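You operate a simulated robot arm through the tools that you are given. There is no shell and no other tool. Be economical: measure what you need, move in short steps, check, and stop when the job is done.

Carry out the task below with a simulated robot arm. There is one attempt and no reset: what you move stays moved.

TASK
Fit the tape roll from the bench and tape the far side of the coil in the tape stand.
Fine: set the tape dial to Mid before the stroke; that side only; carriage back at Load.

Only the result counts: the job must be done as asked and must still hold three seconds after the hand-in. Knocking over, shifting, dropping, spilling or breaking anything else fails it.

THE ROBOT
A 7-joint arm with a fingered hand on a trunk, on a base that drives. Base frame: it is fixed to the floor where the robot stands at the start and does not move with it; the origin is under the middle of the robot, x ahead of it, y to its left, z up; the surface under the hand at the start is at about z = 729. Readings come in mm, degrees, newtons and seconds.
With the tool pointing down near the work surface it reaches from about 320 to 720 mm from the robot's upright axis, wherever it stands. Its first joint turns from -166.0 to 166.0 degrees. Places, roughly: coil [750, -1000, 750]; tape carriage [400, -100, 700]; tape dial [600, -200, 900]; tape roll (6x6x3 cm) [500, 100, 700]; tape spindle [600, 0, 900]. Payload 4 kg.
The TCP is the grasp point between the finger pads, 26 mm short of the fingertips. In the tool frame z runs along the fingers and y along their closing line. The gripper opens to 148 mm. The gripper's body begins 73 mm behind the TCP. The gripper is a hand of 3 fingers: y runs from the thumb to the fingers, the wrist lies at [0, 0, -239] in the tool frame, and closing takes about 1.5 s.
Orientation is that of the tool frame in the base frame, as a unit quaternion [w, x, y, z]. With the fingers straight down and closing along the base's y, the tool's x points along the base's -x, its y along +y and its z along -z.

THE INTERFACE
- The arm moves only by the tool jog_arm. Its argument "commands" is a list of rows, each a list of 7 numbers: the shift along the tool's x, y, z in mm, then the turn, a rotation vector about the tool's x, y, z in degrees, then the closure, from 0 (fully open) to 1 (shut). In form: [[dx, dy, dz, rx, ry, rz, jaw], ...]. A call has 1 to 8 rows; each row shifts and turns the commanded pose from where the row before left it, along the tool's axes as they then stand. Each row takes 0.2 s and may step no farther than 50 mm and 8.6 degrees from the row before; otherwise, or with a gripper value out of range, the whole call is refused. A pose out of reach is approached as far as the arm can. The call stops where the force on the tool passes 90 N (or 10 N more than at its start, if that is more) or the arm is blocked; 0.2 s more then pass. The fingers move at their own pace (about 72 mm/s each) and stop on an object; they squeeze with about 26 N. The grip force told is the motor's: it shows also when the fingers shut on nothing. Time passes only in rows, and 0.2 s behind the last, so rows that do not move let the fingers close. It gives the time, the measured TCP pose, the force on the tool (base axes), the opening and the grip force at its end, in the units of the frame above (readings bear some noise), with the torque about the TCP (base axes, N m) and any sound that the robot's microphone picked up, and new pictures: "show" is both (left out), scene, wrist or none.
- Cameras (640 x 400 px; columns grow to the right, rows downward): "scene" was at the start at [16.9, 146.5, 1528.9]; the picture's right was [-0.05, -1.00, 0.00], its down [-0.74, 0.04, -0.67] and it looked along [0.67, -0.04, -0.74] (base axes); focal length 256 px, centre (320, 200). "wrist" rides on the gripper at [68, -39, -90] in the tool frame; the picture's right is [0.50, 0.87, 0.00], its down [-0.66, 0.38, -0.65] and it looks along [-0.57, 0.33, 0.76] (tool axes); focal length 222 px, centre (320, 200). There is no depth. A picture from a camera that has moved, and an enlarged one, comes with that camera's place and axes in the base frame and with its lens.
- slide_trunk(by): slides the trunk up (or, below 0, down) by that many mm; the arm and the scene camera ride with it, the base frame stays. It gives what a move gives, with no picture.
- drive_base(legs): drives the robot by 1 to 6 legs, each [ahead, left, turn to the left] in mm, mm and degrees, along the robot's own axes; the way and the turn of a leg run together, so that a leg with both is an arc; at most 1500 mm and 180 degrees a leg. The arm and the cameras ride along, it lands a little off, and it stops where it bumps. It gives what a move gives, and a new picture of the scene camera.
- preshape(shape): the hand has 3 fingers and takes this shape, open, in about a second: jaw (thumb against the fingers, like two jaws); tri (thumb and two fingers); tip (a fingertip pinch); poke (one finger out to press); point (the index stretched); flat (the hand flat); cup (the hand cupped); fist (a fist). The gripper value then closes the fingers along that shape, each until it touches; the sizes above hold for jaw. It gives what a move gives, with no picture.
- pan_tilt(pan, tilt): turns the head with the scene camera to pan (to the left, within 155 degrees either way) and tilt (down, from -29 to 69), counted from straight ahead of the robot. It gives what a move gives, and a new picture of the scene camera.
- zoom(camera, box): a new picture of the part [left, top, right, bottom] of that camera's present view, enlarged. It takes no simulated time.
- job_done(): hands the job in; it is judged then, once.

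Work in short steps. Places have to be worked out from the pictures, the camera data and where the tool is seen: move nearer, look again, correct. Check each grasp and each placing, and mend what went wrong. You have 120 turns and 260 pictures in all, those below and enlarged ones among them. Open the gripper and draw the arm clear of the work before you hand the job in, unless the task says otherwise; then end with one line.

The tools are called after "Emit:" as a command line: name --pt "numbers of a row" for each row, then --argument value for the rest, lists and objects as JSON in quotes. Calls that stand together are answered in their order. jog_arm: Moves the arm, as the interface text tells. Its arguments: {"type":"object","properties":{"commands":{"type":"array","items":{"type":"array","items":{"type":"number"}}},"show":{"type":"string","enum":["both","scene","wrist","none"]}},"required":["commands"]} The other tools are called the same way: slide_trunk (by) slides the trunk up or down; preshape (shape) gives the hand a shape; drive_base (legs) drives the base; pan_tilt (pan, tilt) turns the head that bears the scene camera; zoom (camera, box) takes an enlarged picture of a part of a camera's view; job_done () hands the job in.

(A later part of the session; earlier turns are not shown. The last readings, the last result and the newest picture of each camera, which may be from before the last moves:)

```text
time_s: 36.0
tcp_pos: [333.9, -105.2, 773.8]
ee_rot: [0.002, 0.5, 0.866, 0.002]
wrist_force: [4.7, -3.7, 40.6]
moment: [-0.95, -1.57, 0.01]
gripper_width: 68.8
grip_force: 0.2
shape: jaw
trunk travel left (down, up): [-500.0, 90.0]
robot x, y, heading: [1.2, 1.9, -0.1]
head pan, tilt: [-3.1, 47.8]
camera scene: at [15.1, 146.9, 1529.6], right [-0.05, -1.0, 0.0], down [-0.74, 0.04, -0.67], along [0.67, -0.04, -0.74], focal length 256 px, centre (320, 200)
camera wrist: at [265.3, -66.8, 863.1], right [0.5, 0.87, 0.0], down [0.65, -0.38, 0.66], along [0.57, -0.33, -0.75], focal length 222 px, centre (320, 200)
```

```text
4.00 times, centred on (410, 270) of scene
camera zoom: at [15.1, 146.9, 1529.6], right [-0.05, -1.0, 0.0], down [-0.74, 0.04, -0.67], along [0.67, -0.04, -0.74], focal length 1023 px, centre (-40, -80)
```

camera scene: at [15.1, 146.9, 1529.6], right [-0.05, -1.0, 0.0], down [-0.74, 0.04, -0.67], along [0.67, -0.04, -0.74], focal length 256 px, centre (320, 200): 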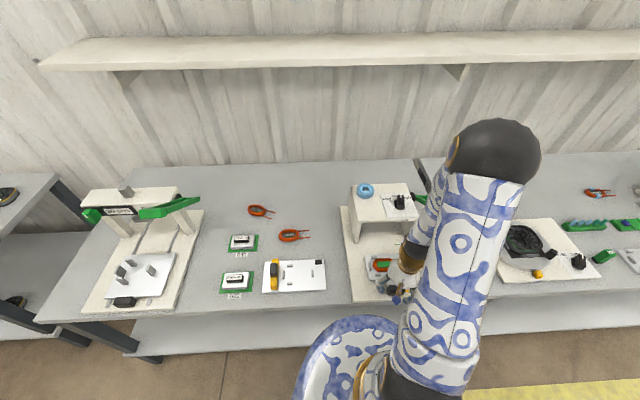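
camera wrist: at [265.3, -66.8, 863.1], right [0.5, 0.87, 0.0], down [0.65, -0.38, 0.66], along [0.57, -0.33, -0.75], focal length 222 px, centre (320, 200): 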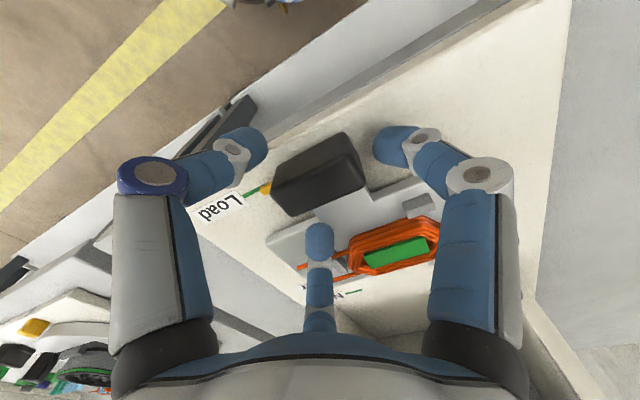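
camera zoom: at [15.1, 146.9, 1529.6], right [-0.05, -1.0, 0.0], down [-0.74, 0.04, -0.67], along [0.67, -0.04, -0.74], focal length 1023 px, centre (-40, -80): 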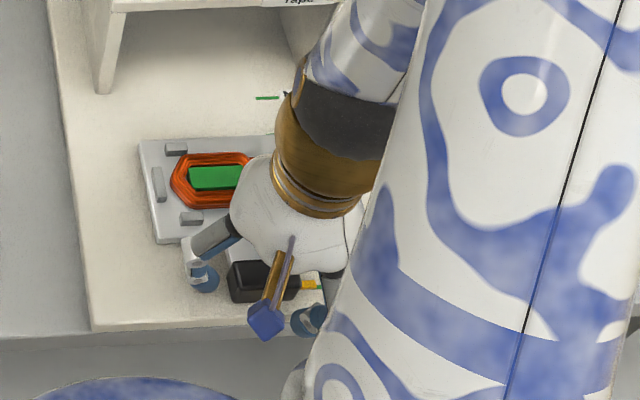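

A finger rests on the carriage plate (its edge is nearer than thought, x≈371). I rise, close the fingers to ~42 mm opening, shift +13 mm in y, then check.

Emit:
jog_arm --pt "0 0 -25 0 0 0 0.6" --pt "0 0 0 0 0 0 0.72" --pt "11 6.5 0 0 0 0 0.72" --pt "0 0 0 0 0 0 0.72"

Emit:
zoom --camera "wrist" --box '[220, 80, 420, 260]'

Emit:
zoom --camera "scene" --box '[350, 220, 470, 320]'

```text
time_s: 37.0
tcp_pos: [333.2, -90.9, 796.6]
ee_rot: [-0.002, 0.499, 0.866, 0.0]
wrist_force: [0.8, -0.8, 0.3]
moment: [-0.02, 0.01, 0.01]
gripper_width: 41.8
grip_force: 0.0
shape: jaw
trunk travel left (down, up): [-500.0, 90.0]
robot x, y, heading: [-2.0, -1.7, -0.0]
head pan, tilt: [-3.1, 47.8]
camera scene: at [16.8, 146.7, 1528.9], right [-0.05, -1.0, 0.0], down [-0.74, 0.04, -0.67], along [0.67, -0.04, -0.74], focal length 256 px, centre (320, 200)
camera wrist: at [265.3, -52.6, 887.2], right [0.5, 0.87, 0.0], down [0.66, -0.38, 0.65], along [0.56, -0.32, -0.76], focal length 222 px, centre (320, 200)
```

scene: 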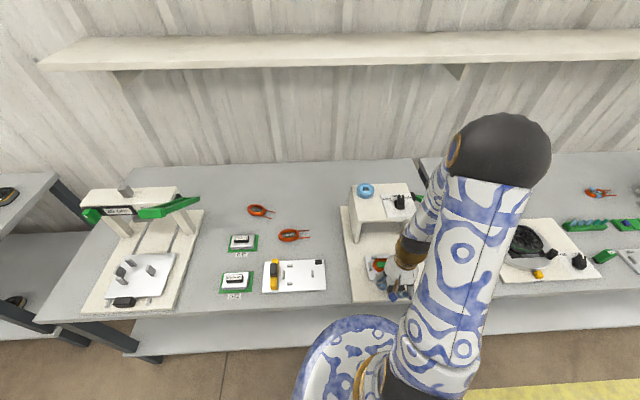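
wrist: 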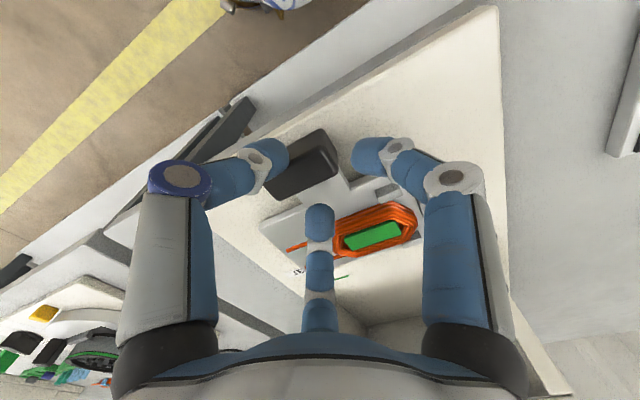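

```text
2.22 times, centred on (320, 170) of wrist
camera zoom: at [265.3, -52.6, 887.2], right [0.5, 0.87, 0.0], down [0.66, -0.38, 0.65], along [0.56, -0.32, -0.76], focal length 494 px, centre (320, 267)
```

zoom: 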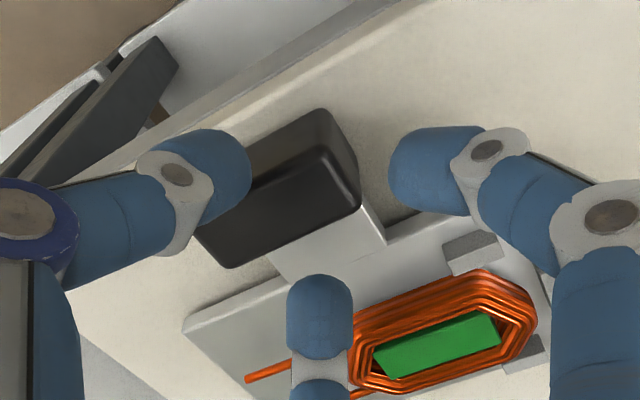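

```text
4.00 times, centred on (410, 270) of scene
camera zoom: at [16.8, 146.7, 1528.9], right [-0.05, -1.0, 0.0], down [-0.74, 0.04, -0.67], along [0.67, -0.04, -0.74], focal length 1023 px, centre (-40, -80)
```

zoom: 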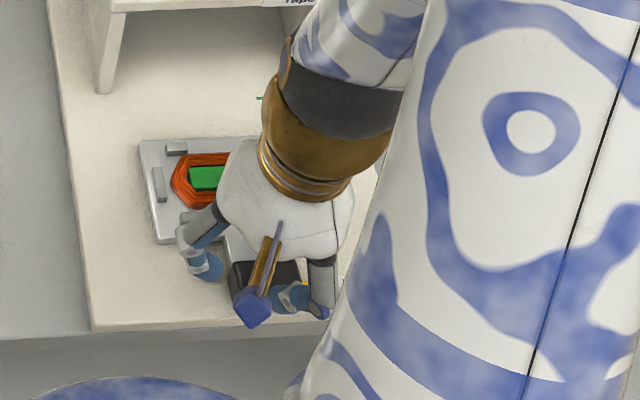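

Handle spans x 322–347, y −135…−85; the two finger tips sit just outside its faces. I shift +1.5 mm in x and lower to ~774, then close.

Emit:
jog_arm --pt "-0.8 1.3 8 0 0 0 0.71" --pt "0 0 8 0 0 0 0.71" --pt "0 0 6 0 0 0 0.71" --pt "0 0 0 0 0 0 0.71" --show "none"

Emit:
zoom --camera "wrist" --box '[220, 80, 420, 260]'

```text
time_s: 38.0
tcp_pos: [334.9, -91.0, 774.7]
ee_rot: [-0.002, 0.499, 0.866, 0.0]
wrist_force: [0.7, -0.2, 0.1]
moment: [0.0, 0.0, 0.01]
gripper_width: 42.6
grip_force: 0.1
shape: jaw
trunk travel left (down, up): [-500.0, 90.0]
robot x, y, heading: [-2.3, -3.4, 0.2]
head pan, tilt: [-3.1, 47.8]
```

```text
2.22 times, centred on (320, 170) of wrist
camera zoom: at [267.0, -53.2, 865.3], right [0.5, 0.87, 0.0], down [0.66, -0.38, 0.65], along [0.56, -0.32, -0.76], focal length 494 px, centre (320, 267)
```

zoom: 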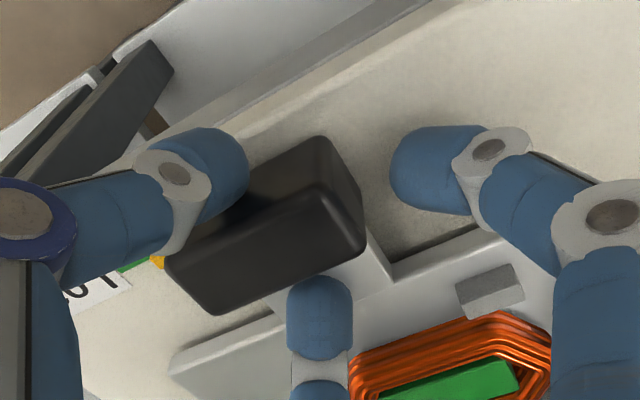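

Fingers straddle the handle freely. I lower 6 mm more and close.

Emit:
jog_arm --pt "0 0 6 0 0 0 0.71" --pt "0 0 0 0 0 0 0.85" --pt "0 0 0 0 0 0 1" --pt "0 0 0 0 0 0 1" --pt "0 0 0 0 0 0 1" --show "none"

Emit:
zoom --camera "wrist" --box '[220, 80, 420, 260]'

```text
time_s: 39.2
tcp_pos: [334.7, -90.1, 770.6]
ee_rot: [-0.002, 0.499, 0.866, 0.0]
wrist_force: [-1.8, 4.6, -6.9]
moment: [0.08, 0.08, -0.12]
gripper_width: 25.4
grip_force: 26.0
shape: jaw
trunk travel left (down, up): [-500.0, 90.0]
robot x, y, heading: [0.7, 0.1, -0.3]
head pan, tilt: [-3.1, 47.8]
```

```text
2.22 times, centred on (320, 170) of wrist
camera zoom: at [266.5, -53.0, 860.2], right [0.5, 0.87, 0.0], down [0.66, -0.38, 0.65], along [0.56, -0.32, -0.76], focal length 494 px, centre (320, 267)
```

zoom: 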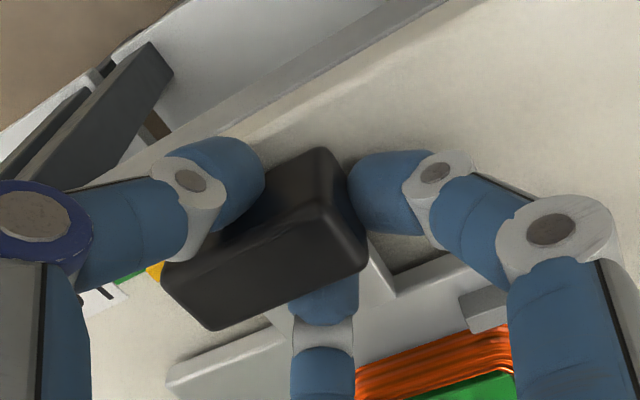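

Grip works, but at Far the palm (z≥843) would come close to the box's front edge (x≈512). Before moving anything I release, rise and turn by −90° so only one finger is on the near side and the far ones straddle the neck (narrower towards the box).

Emit:
jog_arm --pt "0 0 0 0 0 0 0.71" --pt "0 0 0 0 0 0 0.71" --pt "0 0 -20 0 0 0 0.65" --pt "0 0 -35 0 0 -7 0.6" --pt "0 0 0 0 0 -8.5 0.6" --pt "0 0 0 0 0 -8.5 0.6" --pt "0 0 0 0 0 -8.5 0.6" --pt "0 0 0 0 0 -8.5 0.6" --show "none"

Emit:
jog_arm --pt "0 0 0 0 0 -8.5 0.6" --pt "0 0 0 0 0 -8.5 0.6" --pt "0 0 0 0 0 -8 0.6" --pt "0 0 0 0 0 -8 0.6" --pt "0 0 0 0 0 -8 0.6" --pt "0 0 0 0 0 -8 0.6"

```text
time_s: 41.0
tcp_pos: [334.3, -93.5, 824.5]
ee_rot: [-0.002, 0.164, 0.986, 0.001]
wrist_force: [-0.2, 0.9, -0.4]
moment: [0.0, -0.01, 0.04]
gripper_width: 58.6
grip_force: 0.0
shape: jaw
trunk travel left (down, up): [-500.0, 90.0]
robot x, y, heading: [2.6, 0.8, -0.1]
head pan, tilt: [-3.1, 47.8]
```

```text
time_s: 42.5
tcp_pos: [335.1, -91.6, 823.0]
ee_rot: [0.0, -0.261, 0.965, 0.002]
wrist_force: [0.3, -0.1, 0.6]
moment: [-0.01, 0.02, -0.02]
gripper_width: 59.0
grip_force: 0.1
shape: jaw
trunk travel left (down, up): [-500.0, 90.0]
robot x, y, heading: [-0.9, -1.6, 0.1]
head pan, tilt: [-3.1, 47.8]
camera scene: at [16.8, 146.5, 1528.9], right [-0.05, -1.0, 0.0], down [-0.74, 0.04, -0.67], along [0.67, -0.04, -0.74], focal length 256 px, centre (320, 200)
camera wrist: at [296.1, -160.2, 913.6], right [-0.87, 0.5, 0.0], down [0.38, 0.65, 0.65], along [0.32, 0.57, -0.76], focal length 222 px, centre (320, 200)
```

scene: 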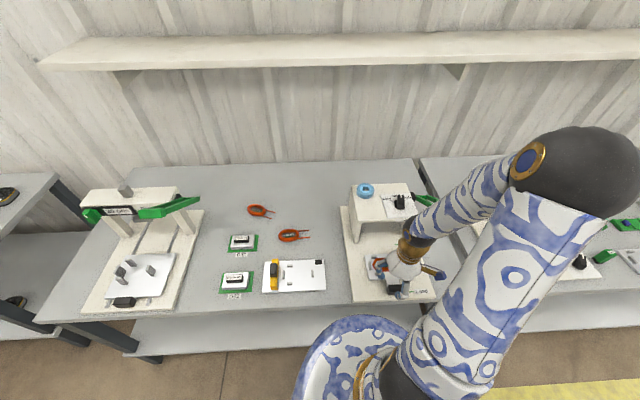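
wrist: 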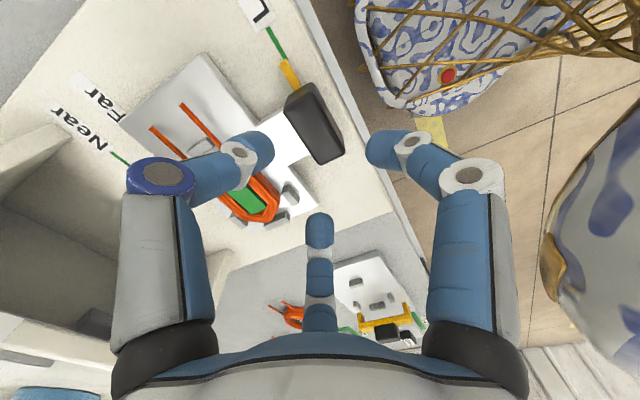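

I centre in y on the handle and tilt the tool 15° (palm towards the robot).

Emit:
jog_arm --pt "15 -12 0 0 0 0 0.6" --pt "0 0 0 3.75 -6.5 0 0.6" --pt "0 0 0 3.75 -6.5 0 0.6" --pt "0 0 0 0 0 0 0.6"

Emit:
zoom --camera "wrist" --box '[220, 60, 420, 240]'

Emit:
zoom --camera "scene" --box '[350, 200, 470, 310]'

```text
time_s: 43.5
tcp_pos: [348.8, -122.6, 824.2]
ee_rot: [0.125, -0.257, 0.958, -0.031]
wrist_force: [0.0, -0.2, 0.5]
moment: [0.02, 0.01, -0.01]
gripper_width: 58.9
grip_force: 0.1
shape: jaw
out of reach, approached as far as the arm can: row 3
trunk travel left (down, up): [-500.0, 90.0]
robot x, y, heading: [0.3, -0.8, 0.2]
head pan, tilt: [-3.1, 47.8]
camera scene: at [16.9, 146.4, 1529.0], right [-0.05, -1.0, 0.0], down [-0.74, 0.04, -0.67], along [0.67, -0.04, -0.74], focal length 256 px, centre (320, 200)
camera wrist: at [287.9, -190.7, 900.7], right [-0.84, 0.5, -0.22], down [0.2, 0.65, 0.73], along [0.51, 0.57, -0.65], focal length 222 px, centre (320, 200)
```

scene: 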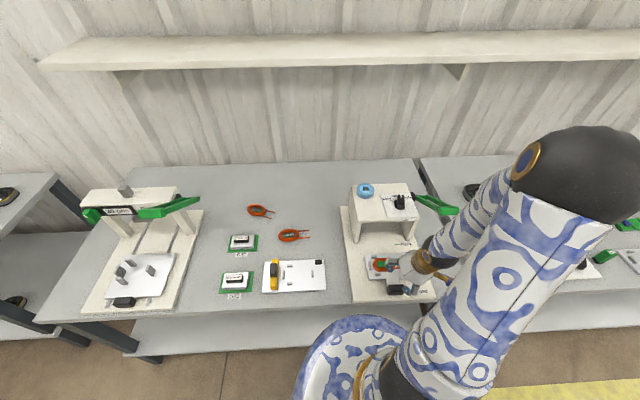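
wrist: 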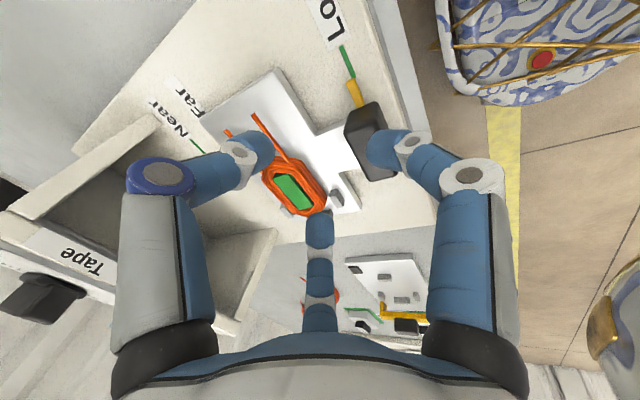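

```text
2.22 times, centred on (320, 150) of wrist
camera zoom: at [287.9, -190.7, 900.7], right [-0.84, 0.5, -0.22], down [0.2, 0.65, 0.73], along [0.51, 0.57, -0.65], focal length 494 px, centre (320, 311)
```

zoom: 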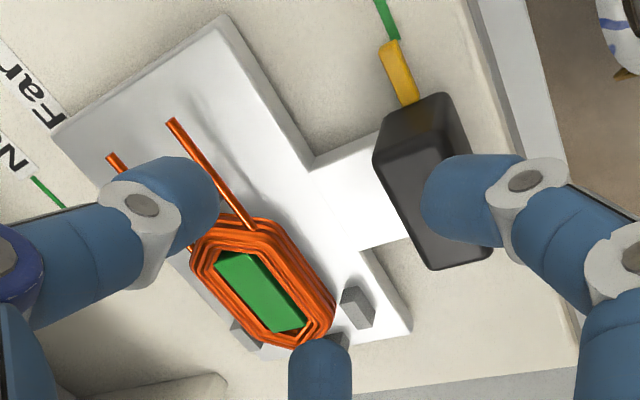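

```text
3.64 times, centred on (410, 255) of scene
camera zoom: at [16.9, 146.4, 1529.0], right [-0.05, -1.0, 0.0], down [-0.74, 0.04, -0.67], along [0.67, -0.04, -0.74], focal length 930 px, centre (-7, 0)
```

zoom: 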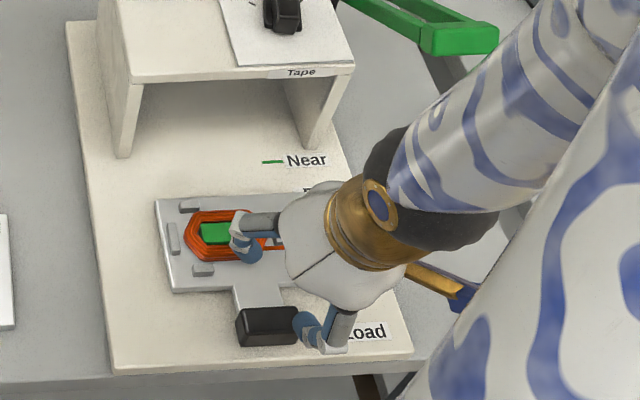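

Tilting is out of reach this close to the body. I rise a little and drive the base back 150 mm to gain room.

Emit:
jog_arm --pt "0 0 -40 0 0 0 0.6" --pt "0 0 -30 0 0 0 0.6" --show "none"

Emit:
drive_base --legs '[[-150, 0, 0]]'

```text
time_s: 44.0
tcp_pos: [338.4, -126.9, 892.8]
ee_rot: [0.124, -0.257, 0.958, -0.031]
wrist_force: [0.3, -0.4, 0.2]
moment: [0.0, -0.04, -0.03]
gripper_width: 58.7
grip_force: 0.0
shape: jaw
out of reach, approached as far as the arm can: row 1
trunk travel left (down, up): [-500.0, 90.0]
robot x, y, heading: [-2.4, -1.6, -0.1]
head pan, tilt: [-3.1, 47.8]
```

```text
time_s: 45.4
tcp_pos: [188.4, -127.1, 893.9]
ee_rot: [0.125, -0.256, 0.958, -0.031]
wrist_force: [-1.0, -0.9, 0.2]
moment: [-0.03, -0.01, -0.04]
gripper_width: 59.1
grip_force: 0.0
shape: jaw
trunk travel left (down, up): [-500.0, 90.0]
robot x, y, heading: [-147.7, 2.7, 0.1]
head pan, tilt: [-3.1, 47.8]
camera scene: at [-132.5, 146.5, 1529.0], right [-0.05, -1.0, 0.0], down [-0.74, 0.04, -0.67], along [0.67, -0.04, -0.74], focal length 256 px, centre (320, 200)
```

scene: 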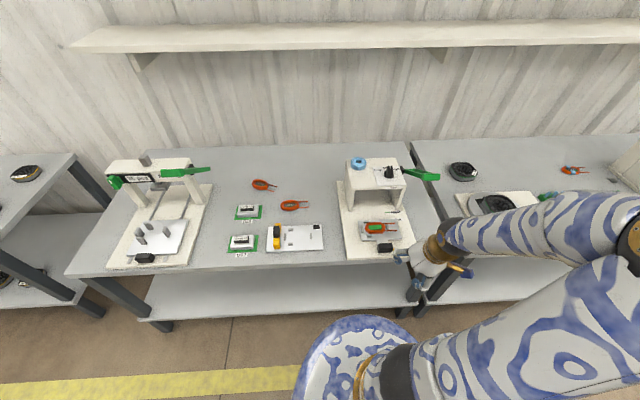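

The base is back 147 mm and the tilt is a true 15°. I bring the tilted hand over the handle.

Emit:
jog_arm --pt "-27.8 -11.1 24.5 0 0 0 0.6" --pt "-27.8 -11.1 24.5 0 0 0 0.6" --pt "-27.8 -11.1 24.5 0 0 0 0.6" --pt "-27.8 -11.1 24.5 0 0 0 0.6"

Emit:
zoom --camera "wrist" --box '[220, 60, 420, 240]'

Emit:
zoom --camera "scene" --box '[330, 150, 450, 260]'

```text
time_s: 46.4
tcp_pos: [328.0, -109.8, 828.8]
ee_rot: [0.124, -0.257, 0.958, -0.032]
wrist_force: [-0.3, 0.2, 0.1]
moment: [-0.01, 0.0, 0.04]
gripper_width: 59.2
grip_force: 0.1
shape: jaw
trunk travel left (down, up): [-500.0, 90.0]
robot x, y, heading: [-148.7, 0.2, -0.0]
head pan, tilt: [-3.1, 47.8]
camera scene: at [-131.7, 146.5, 1528.9], right [-0.05, -1.0, 0.0], down [-0.74, 0.04, -0.67], along [0.67, -0.04, -0.74], focal length 256 px, centre (320, 200)
camera wrist: at [266.5, -177.9, 905.5], right [-0.84, 0.5, -0.22], down [0.2, 0.65, 0.73], along [0.51, 0.57, -0.65], focal length 222 px, centre (320, 200)
```

scene: 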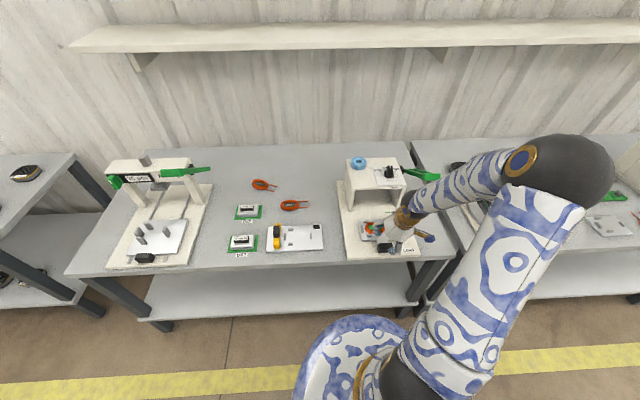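
wrist: 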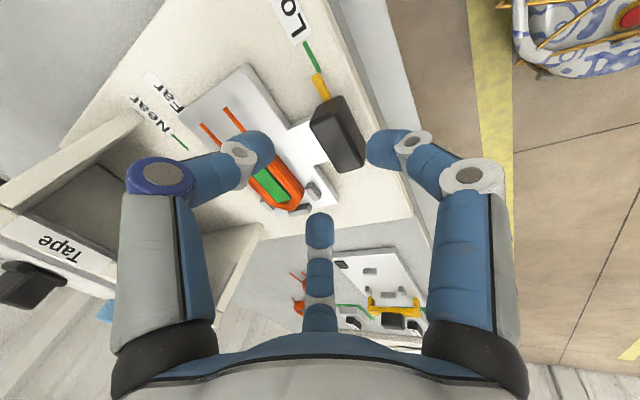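

```text
2.22 times, centred on (320, 150) of wrist
camera zoom: at [266.5, -177.9, 905.5], right [-0.84, 0.5, -0.22], down [0.2, 0.65, 0.73], along [0.51, 0.57, -0.65], focal length 494 px, centre (320, 311)
```

zoom: 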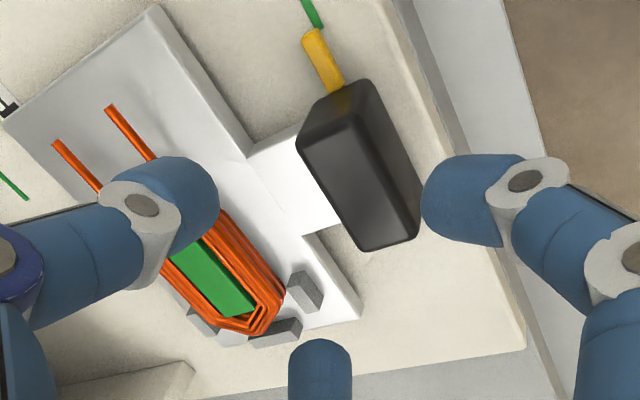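

```text
3.64 times, centred on (390, 205) of scene
camera zoom: at [-131.7, 146.5, 1528.9], right [-0.05, -1.0, 0.0], down [-0.74, 0.04, -0.67], along [0.67, -0.04, -0.74], focal length 930 px, centre (66, 182)
```

zoom: 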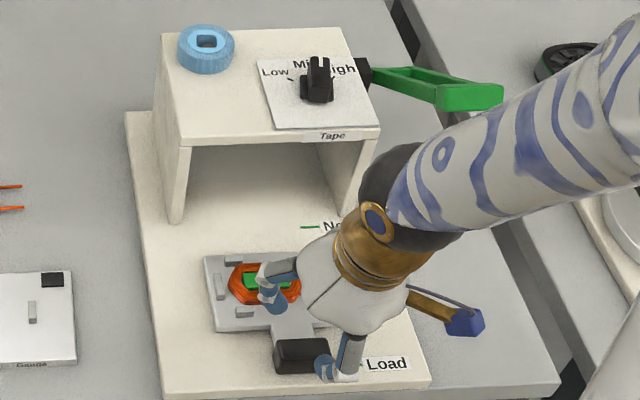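

Geometry: with TCP at (329,-110) the two far tips will go into the 24 mm gap behind the handle. I descend vertically to ~790 and check.

Emit:
jog_arm --pt "3.4 1.9 18.6 0 0 0 0.6" --pt "4.2 2.5 18.4 0 0 0 0.6" --pt "0 0 0 0 0 0 0.6" --show "wrist"

Emit:
zoom --camera "wrist" --box '[220, 80, 420, 260]'

Emit:
zoom --camera "scene" --box '[350, 190, 430, 270]'

```text
time_s: 47.2
tcp_pos: [330.1, -110.3, 791.1]
ee_rot: [0.124, -0.257, 0.958, -0.031]
wrist_force: [-0.6, -0.8, 0.3]
moment: [-0.01, -0.04, 0.02]
gripper_width: 59.0
grip_force: 0.0
shape: jaw
trunk travel left (down, up): [-500.0, 90.0]
robot x, y, heading: [-150.6, -0.3, -0.1]
head pan, tilt: [-3.1, 47.8]
camera wrist: at [268.7, -177.9, 868.3], right [-0.84, 0.5, -0.22], down [0.2, 0.65, 0.73], along [0.51, 0.57, -0.65], focal length 222 px, centre (320, 200)
```

wrist: 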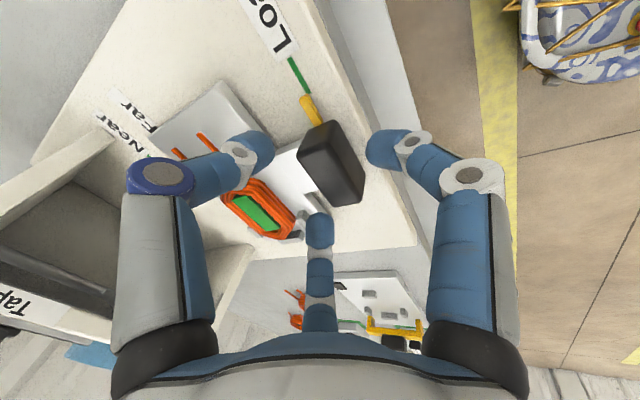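

```text
2.22 times, centred on (320, 170) of wrist
camera zoom: at [268.7, -177.9, 868.3], right [-0.84, 0.5, -0.22], down [0.2, 0.65, 0.73], along [0.51, 0.57, -0.65], focal length 494 px, centre (320, 267)
```

zoom: 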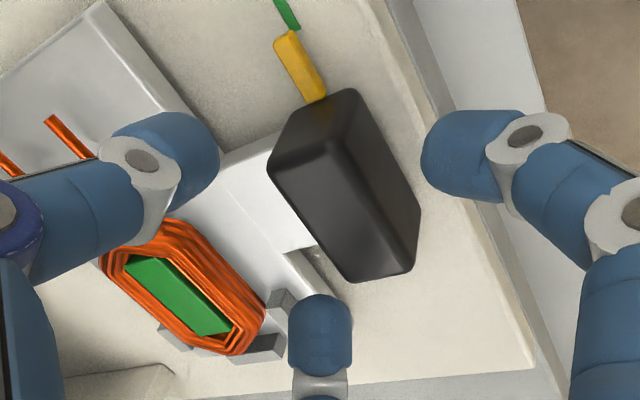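

```text
5.00 times, centred on (390, 230) of scene
camera zoom: at [-131.9, 146.6, 1528.9], right [-0.05, -1.0, 0.0], down [-0.74, 0.04, -0.67], along [0.67, -0.04, -0.74], focal length 1279 px, centre (-30, 50)
```

zoom: 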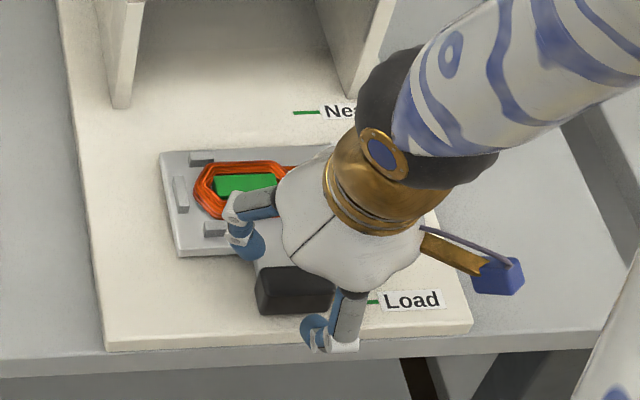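

Slightly more room is needed on the far side; I open a touch, shift +2 mm in x, and lower 23 mm in steps.

Emit:
jog_arm --pt "-1.7 -1 0.5 0 0 0 0.57" --pt "1.8 1 7.7 0 0 0 0.57" --pt "1.8 1 7.7 0 0 0 0.57" --pt "1.6 0.9 6.8 0 0 0 0.57" --pt "0 0 0 0 0 0 0.57" --show "none"

Emit:
zoom --camera "wrist" --box '[220, 80, 420, 260]'

Emit:
zoom --camera "scene" --box '[350, 190, 430, 270]'

```text
time_s: 48.4
tcp_pos: [330.7, -109.7, 767.2]
ee_rot: [0.125, -0.256, 0.958, -0.03]
wrist_force: [-0.6, -0.4, -0.9]
moment: [-0.03, 0.0, 0.01]
gripper_width: 63.3
grip_force: 0.1
shape: jaw
trunk travel left (down, up): [-500.0, 90.0]
robot x, y, heading: [-150.9, 3.8, 0.1]
head pan, tilt: [-3.1, 47.8]
```

```text
2.22 times, centred on (320, 170) of wrist
camera zoom: at [270.5, -178.1, 845.0], right [-0.84, 0.5, -0.22], down [0.2, 0.65, 0.73], along [0.51, 0.57, -0.65], focal length 494 px, centre (320, 267)
```

zoom: 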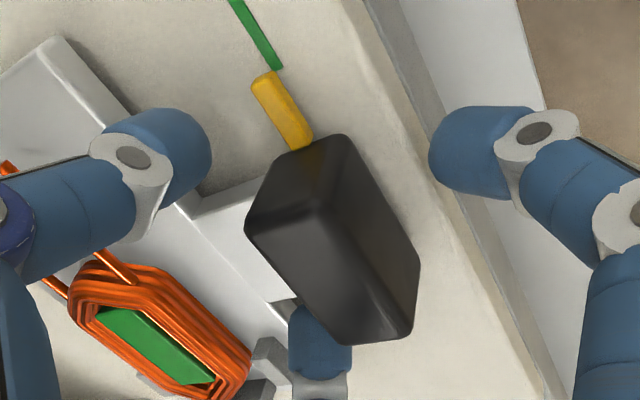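

```text
5.00 times, centred on (390, 230) of scene
camera zoom: at [-131.9, 146.6, 1528.9], right [-0.05, -1.0, 0.0], down [-0.74, 0.04, -0.67], along [0.67, -0.04, -0.74], focal length 1279 px, centre (-30, 50)
```

zoom: 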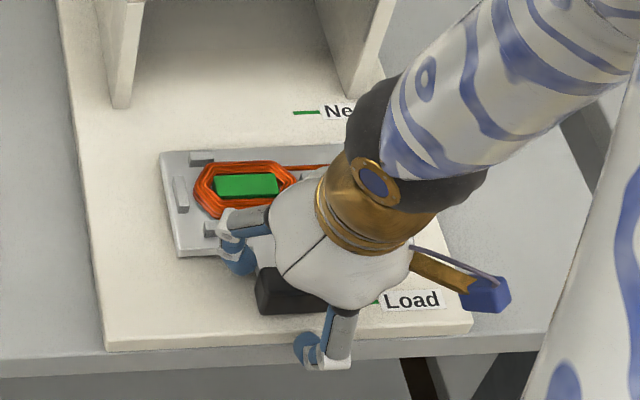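

No contact and tips are beside/behind the handle. I close.

Emit:
jog_arm --pt "0 0 0 0 0 0 0.7" --pt "0 0 0 0 0 0 0.85" --pt "0 0 0 0 0 0 1" --pt "0 0 0 0 0 0 1" --pt "0 0 0 0 0 0 1" --pt "0 0 0 0 0 0 1" --show "none"

Emit:
zoom --camera "wrist" --box '[220, 80, 420, 260]'

Emit:
zoom --camera "scene" --box '[350, 190, 430, 270]'

```text
time_s: 49.8
tcp_pos: [332.7, -111.2, 768.6]
ee_rot: [0.124, -0.256, 0.958, -0.031]
wrist_force: [2.7, -6.1, 6.1]
moment: [-0.08, 0.84, 0.25]
gripper_width: 31.1
grip_force: 25.8
shape: jaw
trunk travel left (down, up): [-500.0, 90.0]
robot x, y, heading: [-148.8, 1.0, -0.1]
head pan, tilt: [-3.1, 47.8]
```

```text
2.22 times, centred on (320, 170) of wrist
camera zoom: at [270.7, -178.6, 845.2], right [-0.84, 0.5, -0.22], down [0.2, 0.65, 0.73], along [0.51, 0.57, -0.65], focal length 494 px, centre (320, 267)
```

zoom: 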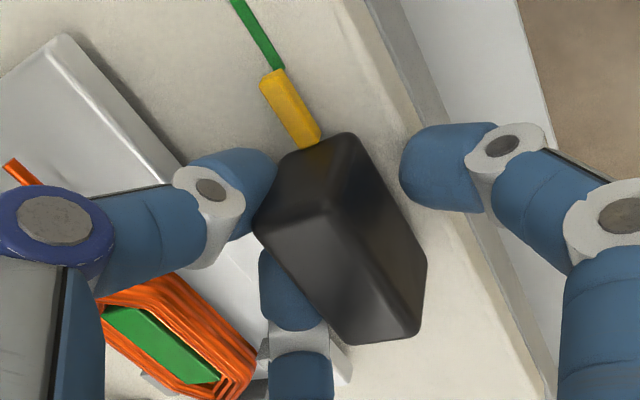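

```text
5.00 times, centred on (390, 230) of scene
camera zoom: at [-132.0, 146.0, 1529.0], right [-0.06, -1.0, 0.0], down [-0.74, 0.04, -0.67], along [0.67, -0.04, -0.74], focal length 1279 px, centre (-30, 50)
```

zoom: 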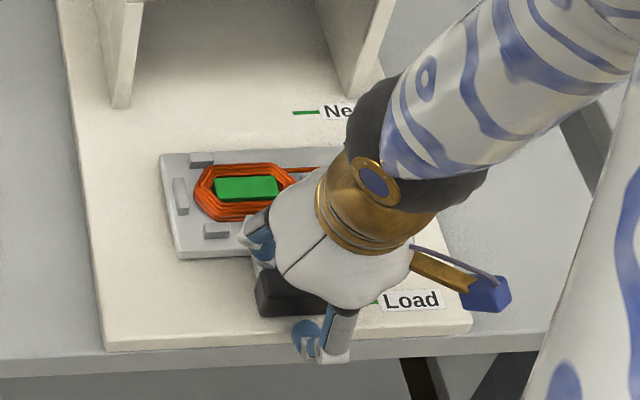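

Two fingers hook the far face and one guards the near face (some play). I push the carriage 90 mm towards the box.

Emit:
jog_arm --pt "-12.5 -7.2 3.9 0 0 0 1" --pt "-12.5 -7.2 3.9 0 0 0 1" --pt "-12.5 -7.2 3.9 0 0 0 1" --pt "-12.5 -7.2 3.9 0 0 0 1" --pt "-12.5 -7.2 3.9 0 0 0 1" --pt "-12.5 -7.2 3.9 0 0 0 1" --pt "0 0 0 0 0 0 1"

Emit:
zoom --camera "wrist" --box '[120, 20, 440, 220]'

Emit:
zoom --camera "scene" --box '[330, 170, 430, 270]'

```text
time_s: 50.8
tcp_pos: [377.3, -110.4, 770.8]
ee_rot: [0.123, -0.255, 0.958, -0.035]
wrist_force: [-35.6, 0.2, 66.0]
moment: [0.01, 5.64, 0.05]
gripper_width: 40.1
grip_force: 26.2
shape: jaw
trunk travel left (down, up): [-500.0, 90.0]
robot x, y, heading: [-149.2, -1.1, -0.2]
head pan, tilt: [-3.1, 47.8]
stopped in row 4: the force on the tool passed its limit at 97 N (the readings are from after the stop); the commanded pose is now the measured one
camera scene: at [-142.2, 148.0, 1529.2], right [-0.06, -1.0, 0.0], down [-0.74, 0.04, -0.68], along [0.68, -0.04, -0.74], focal length 256 px, centre (320, 200)
camera wrist: at [317.0, -177.7, 848.7], right [-0.84, 0.5, -0.22], down [0.2, 0.66, 0.73], along [0.51, 0.56, -0.65], focal length 222 px, centre (320, 200)
```

scene: 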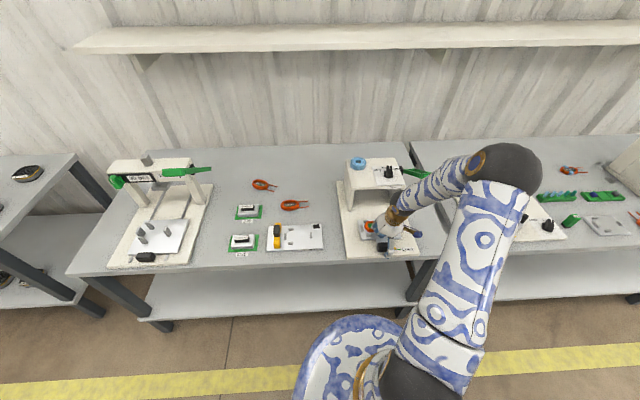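
wrist: 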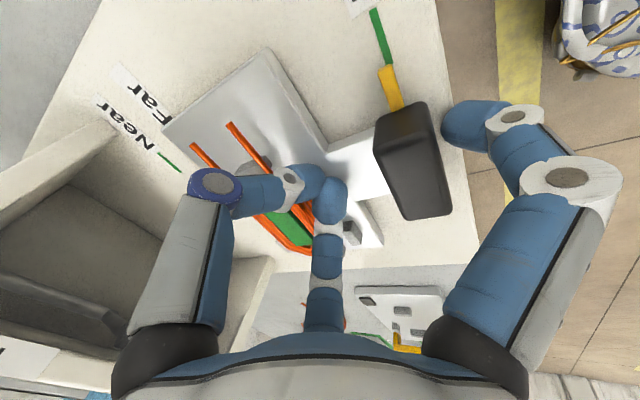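

```text
2.00 times, centred on (280, 120) of wrist
camera zoom: at [317.0, -177.7, 848.7], right [-0.84, 0.5, -0.22], down [0.2, 0.66, 0.73], along [0.51, 0.56, -0.65], focal length 444 px, centre (400, 360)
```

zoom: 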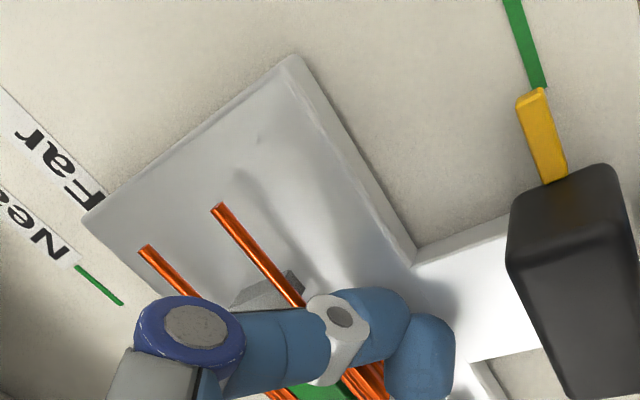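

```text
4.00 times, centred on (380, 220) of scene
camera zoom: at [-142.2, 148.0, 1529.2], right [-0.06, -1.0, 0.0], down [-0.74, 0.04, -0.68], along [0.68, -0.04, -0.74], focal length 1023 px, centre (80, 120)
```

zoom: 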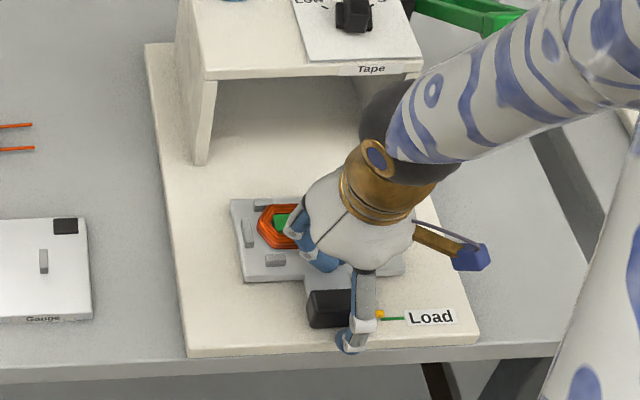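

The carriage didn't move: the near finger yielded and the far tips rode up onto the plate. I retreat straight up at once and inspect.

Emit:
jog_arm --pt "-4.5 -2.6 -19.3 0 0 0 1" --pt "-4.5 -2.6 -19.3 0 0 0 0.9" --pt "-11 -6.5 -48 0 0 0 0.6" --pt "-11 -6.5 -48 0 0 0 0.4"

Emit:
zoom --camera "wrist" --box '[220, 60, 420, 240]'

Emit:
zoom --camera "scene" --box '[330, 170, 430, 270]'

```text
time_s: 51.8
tcp_pos: [388.5, -111.0, 904.5]
ee_rot: [0.123, -0.257, 0.958, -0.032]
wrist_force: [-0.9, -0.1, 0.0]
moment: [0.05, 0.02, 0.02]
gripper_width: 88.2
grip_force: 0.1
shape: jaw
trunk travel left (down, up): [-500.0, 90.0]
robot x, y, heading: [-149.7, 3.3, 0.3]
head pan, tilt: [-3.1, 47.8]
camera scene: at [-132.5, 146.6, 1528.9], right [-0.05, -1.0, 0.0], down [-0.74, 0.04, -0.67], along [0.67, -0.04, -0.74], focal length 256 px, centre (320, 200)
camera wrist: at [327.2, -179.6, 983.6], right [-0.84, 0.5, -0.22], down [0.2, 0.65, 0.73], along [0.51, 0.57, -0.65], focal length 222 px, centre (320, 200)
```

scene: 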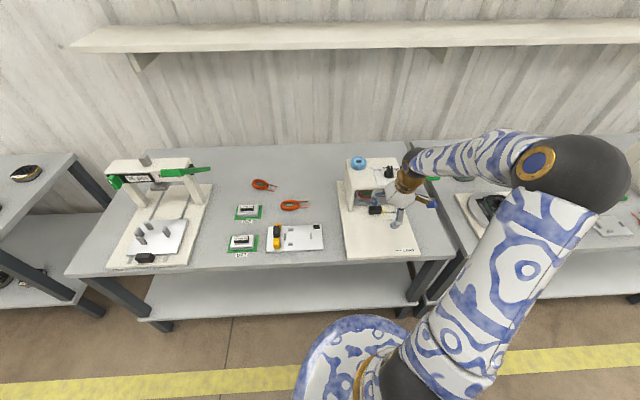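
wrist: 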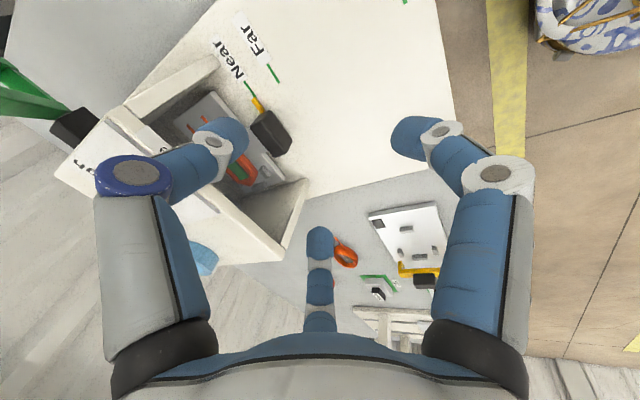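

```text
2.22 times, centred on (320, 150) of wrist
camera zoom: at [327.2, -179.6, 983.6], right [-0.84, 0.5, -0.22], down [0.2, 0.65, 0.73], along [0.51, 0.57, -0.65], focal length 494 px, centre (320, 311)
```

zoom: 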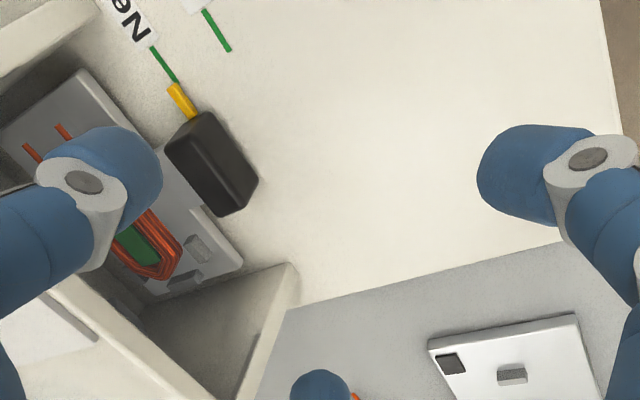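

```text
4.00 times, centred on (380, 220) of scene
camera zoom: at [-132.5, 146.6, 1528.9], right [-0.05, -1.0, 0.0], down [-0.74, 0.04, -0.67], along [0.67, -0.04, -0.74], focal length 1023 px, centre (80, 120)
```

zoom: 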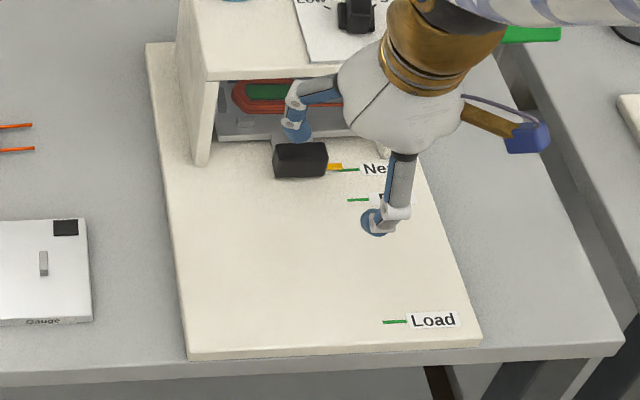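

Releasing let the carriage spring to Near (it slides freely; the coil still sits in place). I'll use a single stretched finger to move it, so I shape the hand to "point" here and look.

Emit:
preshape --shape "point"

Emit:
jog_arm --pt "0 0 -20 0 0 0 1" --pt "0 0 0 0 0 0 1" --pt "0 0 0 0 0 0 1" --pt "0 0 0 0 0 0 1" --pt "0 0 0 0 0 0 1"

Emit:
zoom --camera "scene" --box '[340, 150, 460, 270]'

```text
time_s: 52.7
tcp_pos: [387.3, -112.5, 905.5]
ee_rot: [0.123, -0.256, 0.958, -0.033]
wrist_force: [-0.2, 0.1, -0.1]
moment: [0.02, -0.02, 0.01]
gripper_width: 141.9
grip_force: 0.0
shape: point
trunk travel left (down, up): [-500.0, 90.0]
robot x, y, heading: [-150.1, -0.9, -0.2]
head pan, tilt: [-3.1, 47.8]
```

```text
time_s: 53.9
tcp_pos: [382.3, -111.2, 926.7]
ee_rot: [0.123, -0.257, 0.958, -0.033]
wrist_force: [-0.4, 0.2, 0.3]
moment: [-0.03, 0.01, 0.01]
gripper_width: 141.9
grip_force: 0.1
shape: point
trunk travel left (down, up): [-500.0, 90.0]
robot x, y, heading: [-147.5, -0.8, -0.2]
head pan, tilt: [-3.1, 47.8]
camera scene: at [-132.4, 146.6, 1528.9], right [-0.06, -1.0, 0.0], down [-0.74, 0.04, -0.67], along [0.67, -0.04, -0.74], focal length 256 px, centre (320, 200)
camera wrist: at [321.0, -180.1, 1003.2], right [-0.84, 0.5, -0.22], down [0.2, 0.65, 0.73], along [0.51, 0.57, -0.65], focal length 222 px, centre (320, 200)
```

scene: 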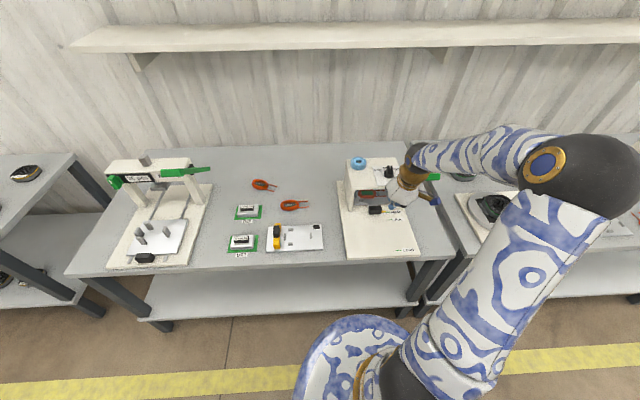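
wrist: 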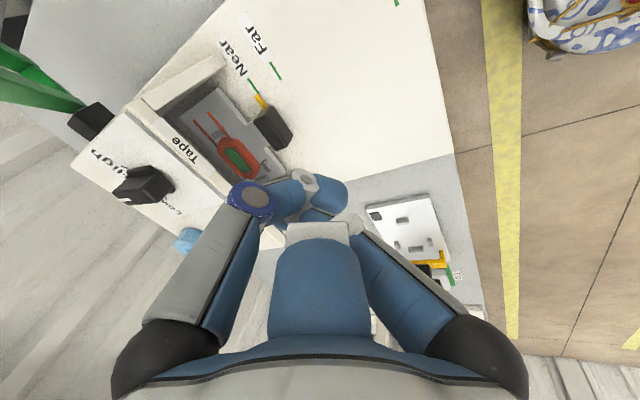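

```text
3.33 times, centred on (400, 210) of scene
camera zoom: at [-132.4, 146.6, 1528.9], right [-0.06, -1.0, 0.0], down [-0.74, 0.04, -0.67], along [0.67, -0.04, -0.74], focal length 853 px, centre (53, 167)
```

zoom: 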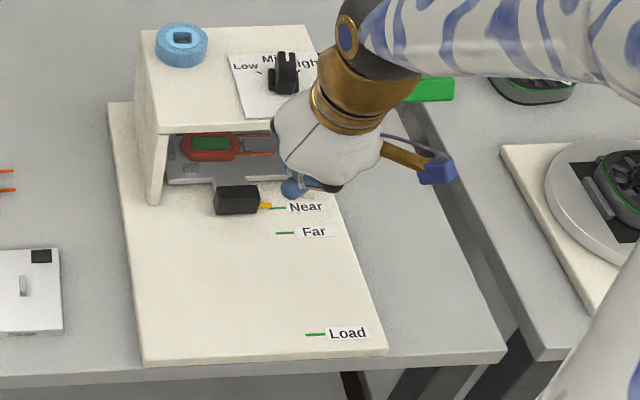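

Closing folds everything; I set closure to 0 in this shape to see the stretched index.

Emit:
jog_arm --pt "0 0 0 0 0 0 0" --pt "0 0 0 0 0 0 0" --pt "0 0 0 0 0 0 0" --pt "0 0 0 0 0 0 0" --pt "0 0 0 0 0 0 0" --pt "0 0 0 0 0 0 0"

Emit:
zoom --camera "scene" --box '[340, 150, 460, 270]'

```text
time_s: 55.3
tcp_pos: [381.2, -112.2, 925.6]
ee_rot: [0.122, -0.256, 0.958, -0.033]
wrist_force: [-0.7, 0.0, 0.1]
moment: [0.0, 0.01, -0.04]
gripper_width: 142.0
grip_force: 0.1
shape: point
trunk travel left (down, up): [-500.0, 90.0]
robot x, y, heading: [-149.9, -0.9, 0.2]
head pan, tilt: [-3.1, 47.8]
camera scene: at [-132.4, 146.6, 1528.9], right [-0.06, -1.0, 0.0], down [-0.74, 0.04, -0.67], along [0.67, -0.04, -0.74], focal length 256 px, centre (320, 200)
camera wrist: at [321.0, -180.1, 1003.2], right [-0.84, 0.5, -0.22], down [0.2, 0.65, 0.73], along [0.51, 0.57, -0.65], focal length 222 px, centre (320, 200)
```

scene: 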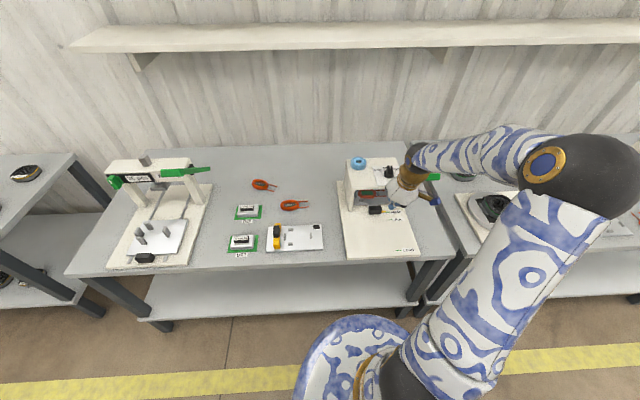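
wrist: 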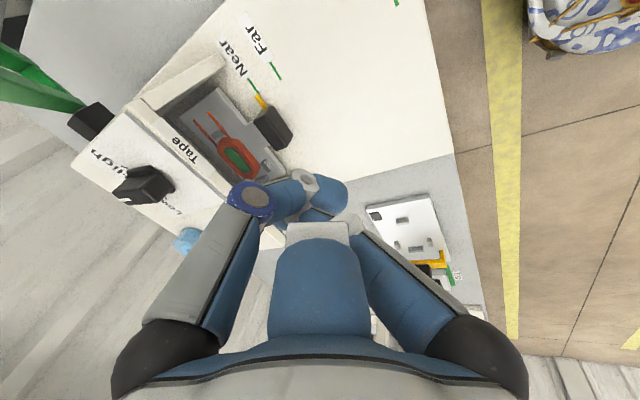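

```text
3.33 times, centred on (400, 210) of scene
camera zoom: at [-132.4, 146.6, 1528.9], right [-0.06, -1.0, 0.0], down [-0.74, 0.04, -0.67], along [0.67, -0.04, -0.74], focal length 853 px, centre (53, 167)
```

zoom: 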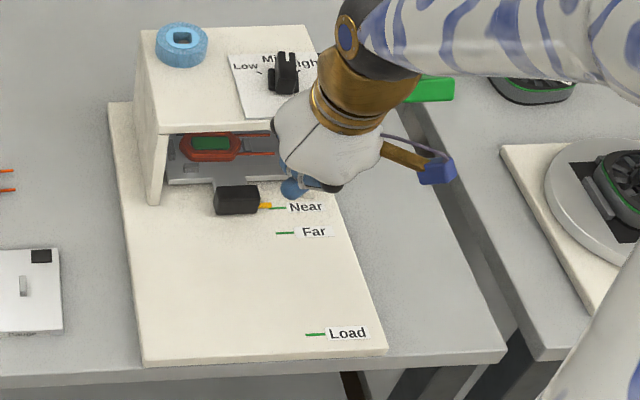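

"point" seems not to project a clear finger; I try "poke".

Emit:
preshape --shape "poke"

Emit:
jog_arm --pt "0 0 0 0 0 0 0"

Emit:
zoom --camera "scene" --box '[340, 150, 460, 270]'

```text
time_s: 56.2
tcp_pos: [382.4, -111.1, 926.0]
ee_rot: [0.123, -0.256, 0.958, -0.033]
wrist_force: [0.1, 1.0, -0.1]
moment: [0.01, -0.03, -0.02]
gripper_width: 0.1
grip_force: 0.1
shape: poke
trunk travel left (down, up): [-500.0, 90.0]
robot x, y, heading: [-150.0, 0.9, -0.2]
head pan, tilt: [-3.1, 47.8]
```

```text
time_s: 56.6
tcp_pos: [383.3, -112.8, 925.5]
ee_rot: [0.123, -0.256, 0.958, -0.033]
wrist_force: [0.2, 0.7, 0.2]
moment: [-0.03, -0.01, 0.01]
gripper_width: 0.0
grip_force: 0.1
shape: poke
trunk travel left (down, up): [-500.0, 90.0]
robot x, y, heading: [-149.4, -1.8, -0.1]
head pan, tilt: [-3.1, 47.8]
camera scene: at [-132.4, 146.6, 1528.9], right [-0.06, -1.0, 0.0], down [-0.74, 0.04, -0.67], along [0.67, -0.04, -0.74], focal length 256 px, centre (320, 200)
camera wrist: at [321.0, -180.1, 1003.2], right [-0.84, 0.5, -0.22], down [0.2, 0.65, 0.73], along [0.51, 0.57, -0.65], focal length 222 px, centre (320, 200)
```

scene: 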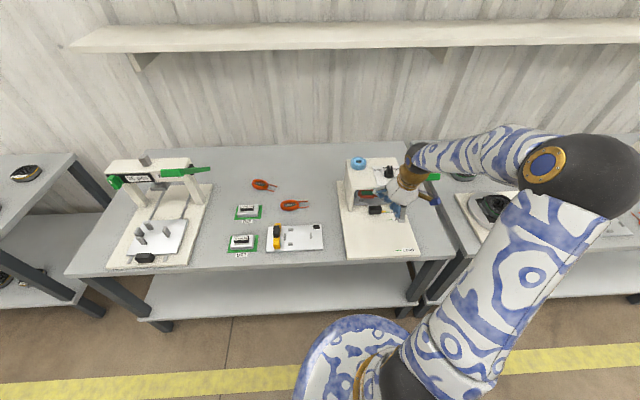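
wrist: 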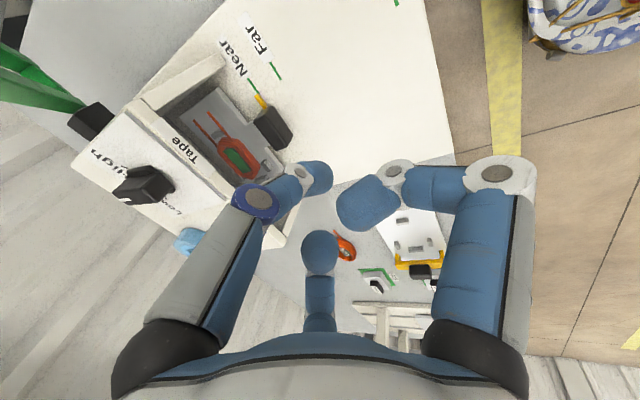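

```text
3.33 times, centred on (400, 210) of scene
camera zoom: at [-132.4, 146.6, 1528.9], right [-0.06, -1.0, 0.0], down [-0.74, 0.04, -0.67], along [0.67, -0.04, -0.74], focal length 853 px, centre (53, 167)
```

zoom: 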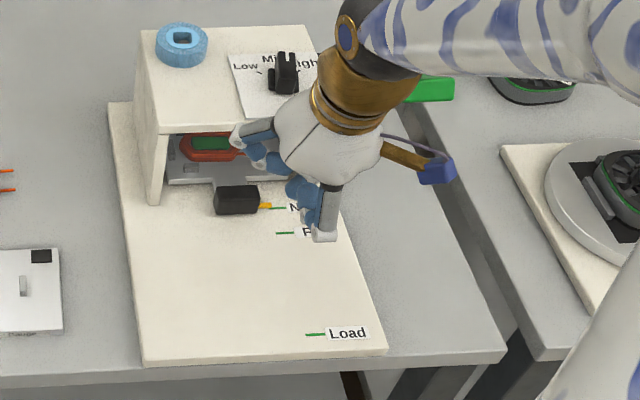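

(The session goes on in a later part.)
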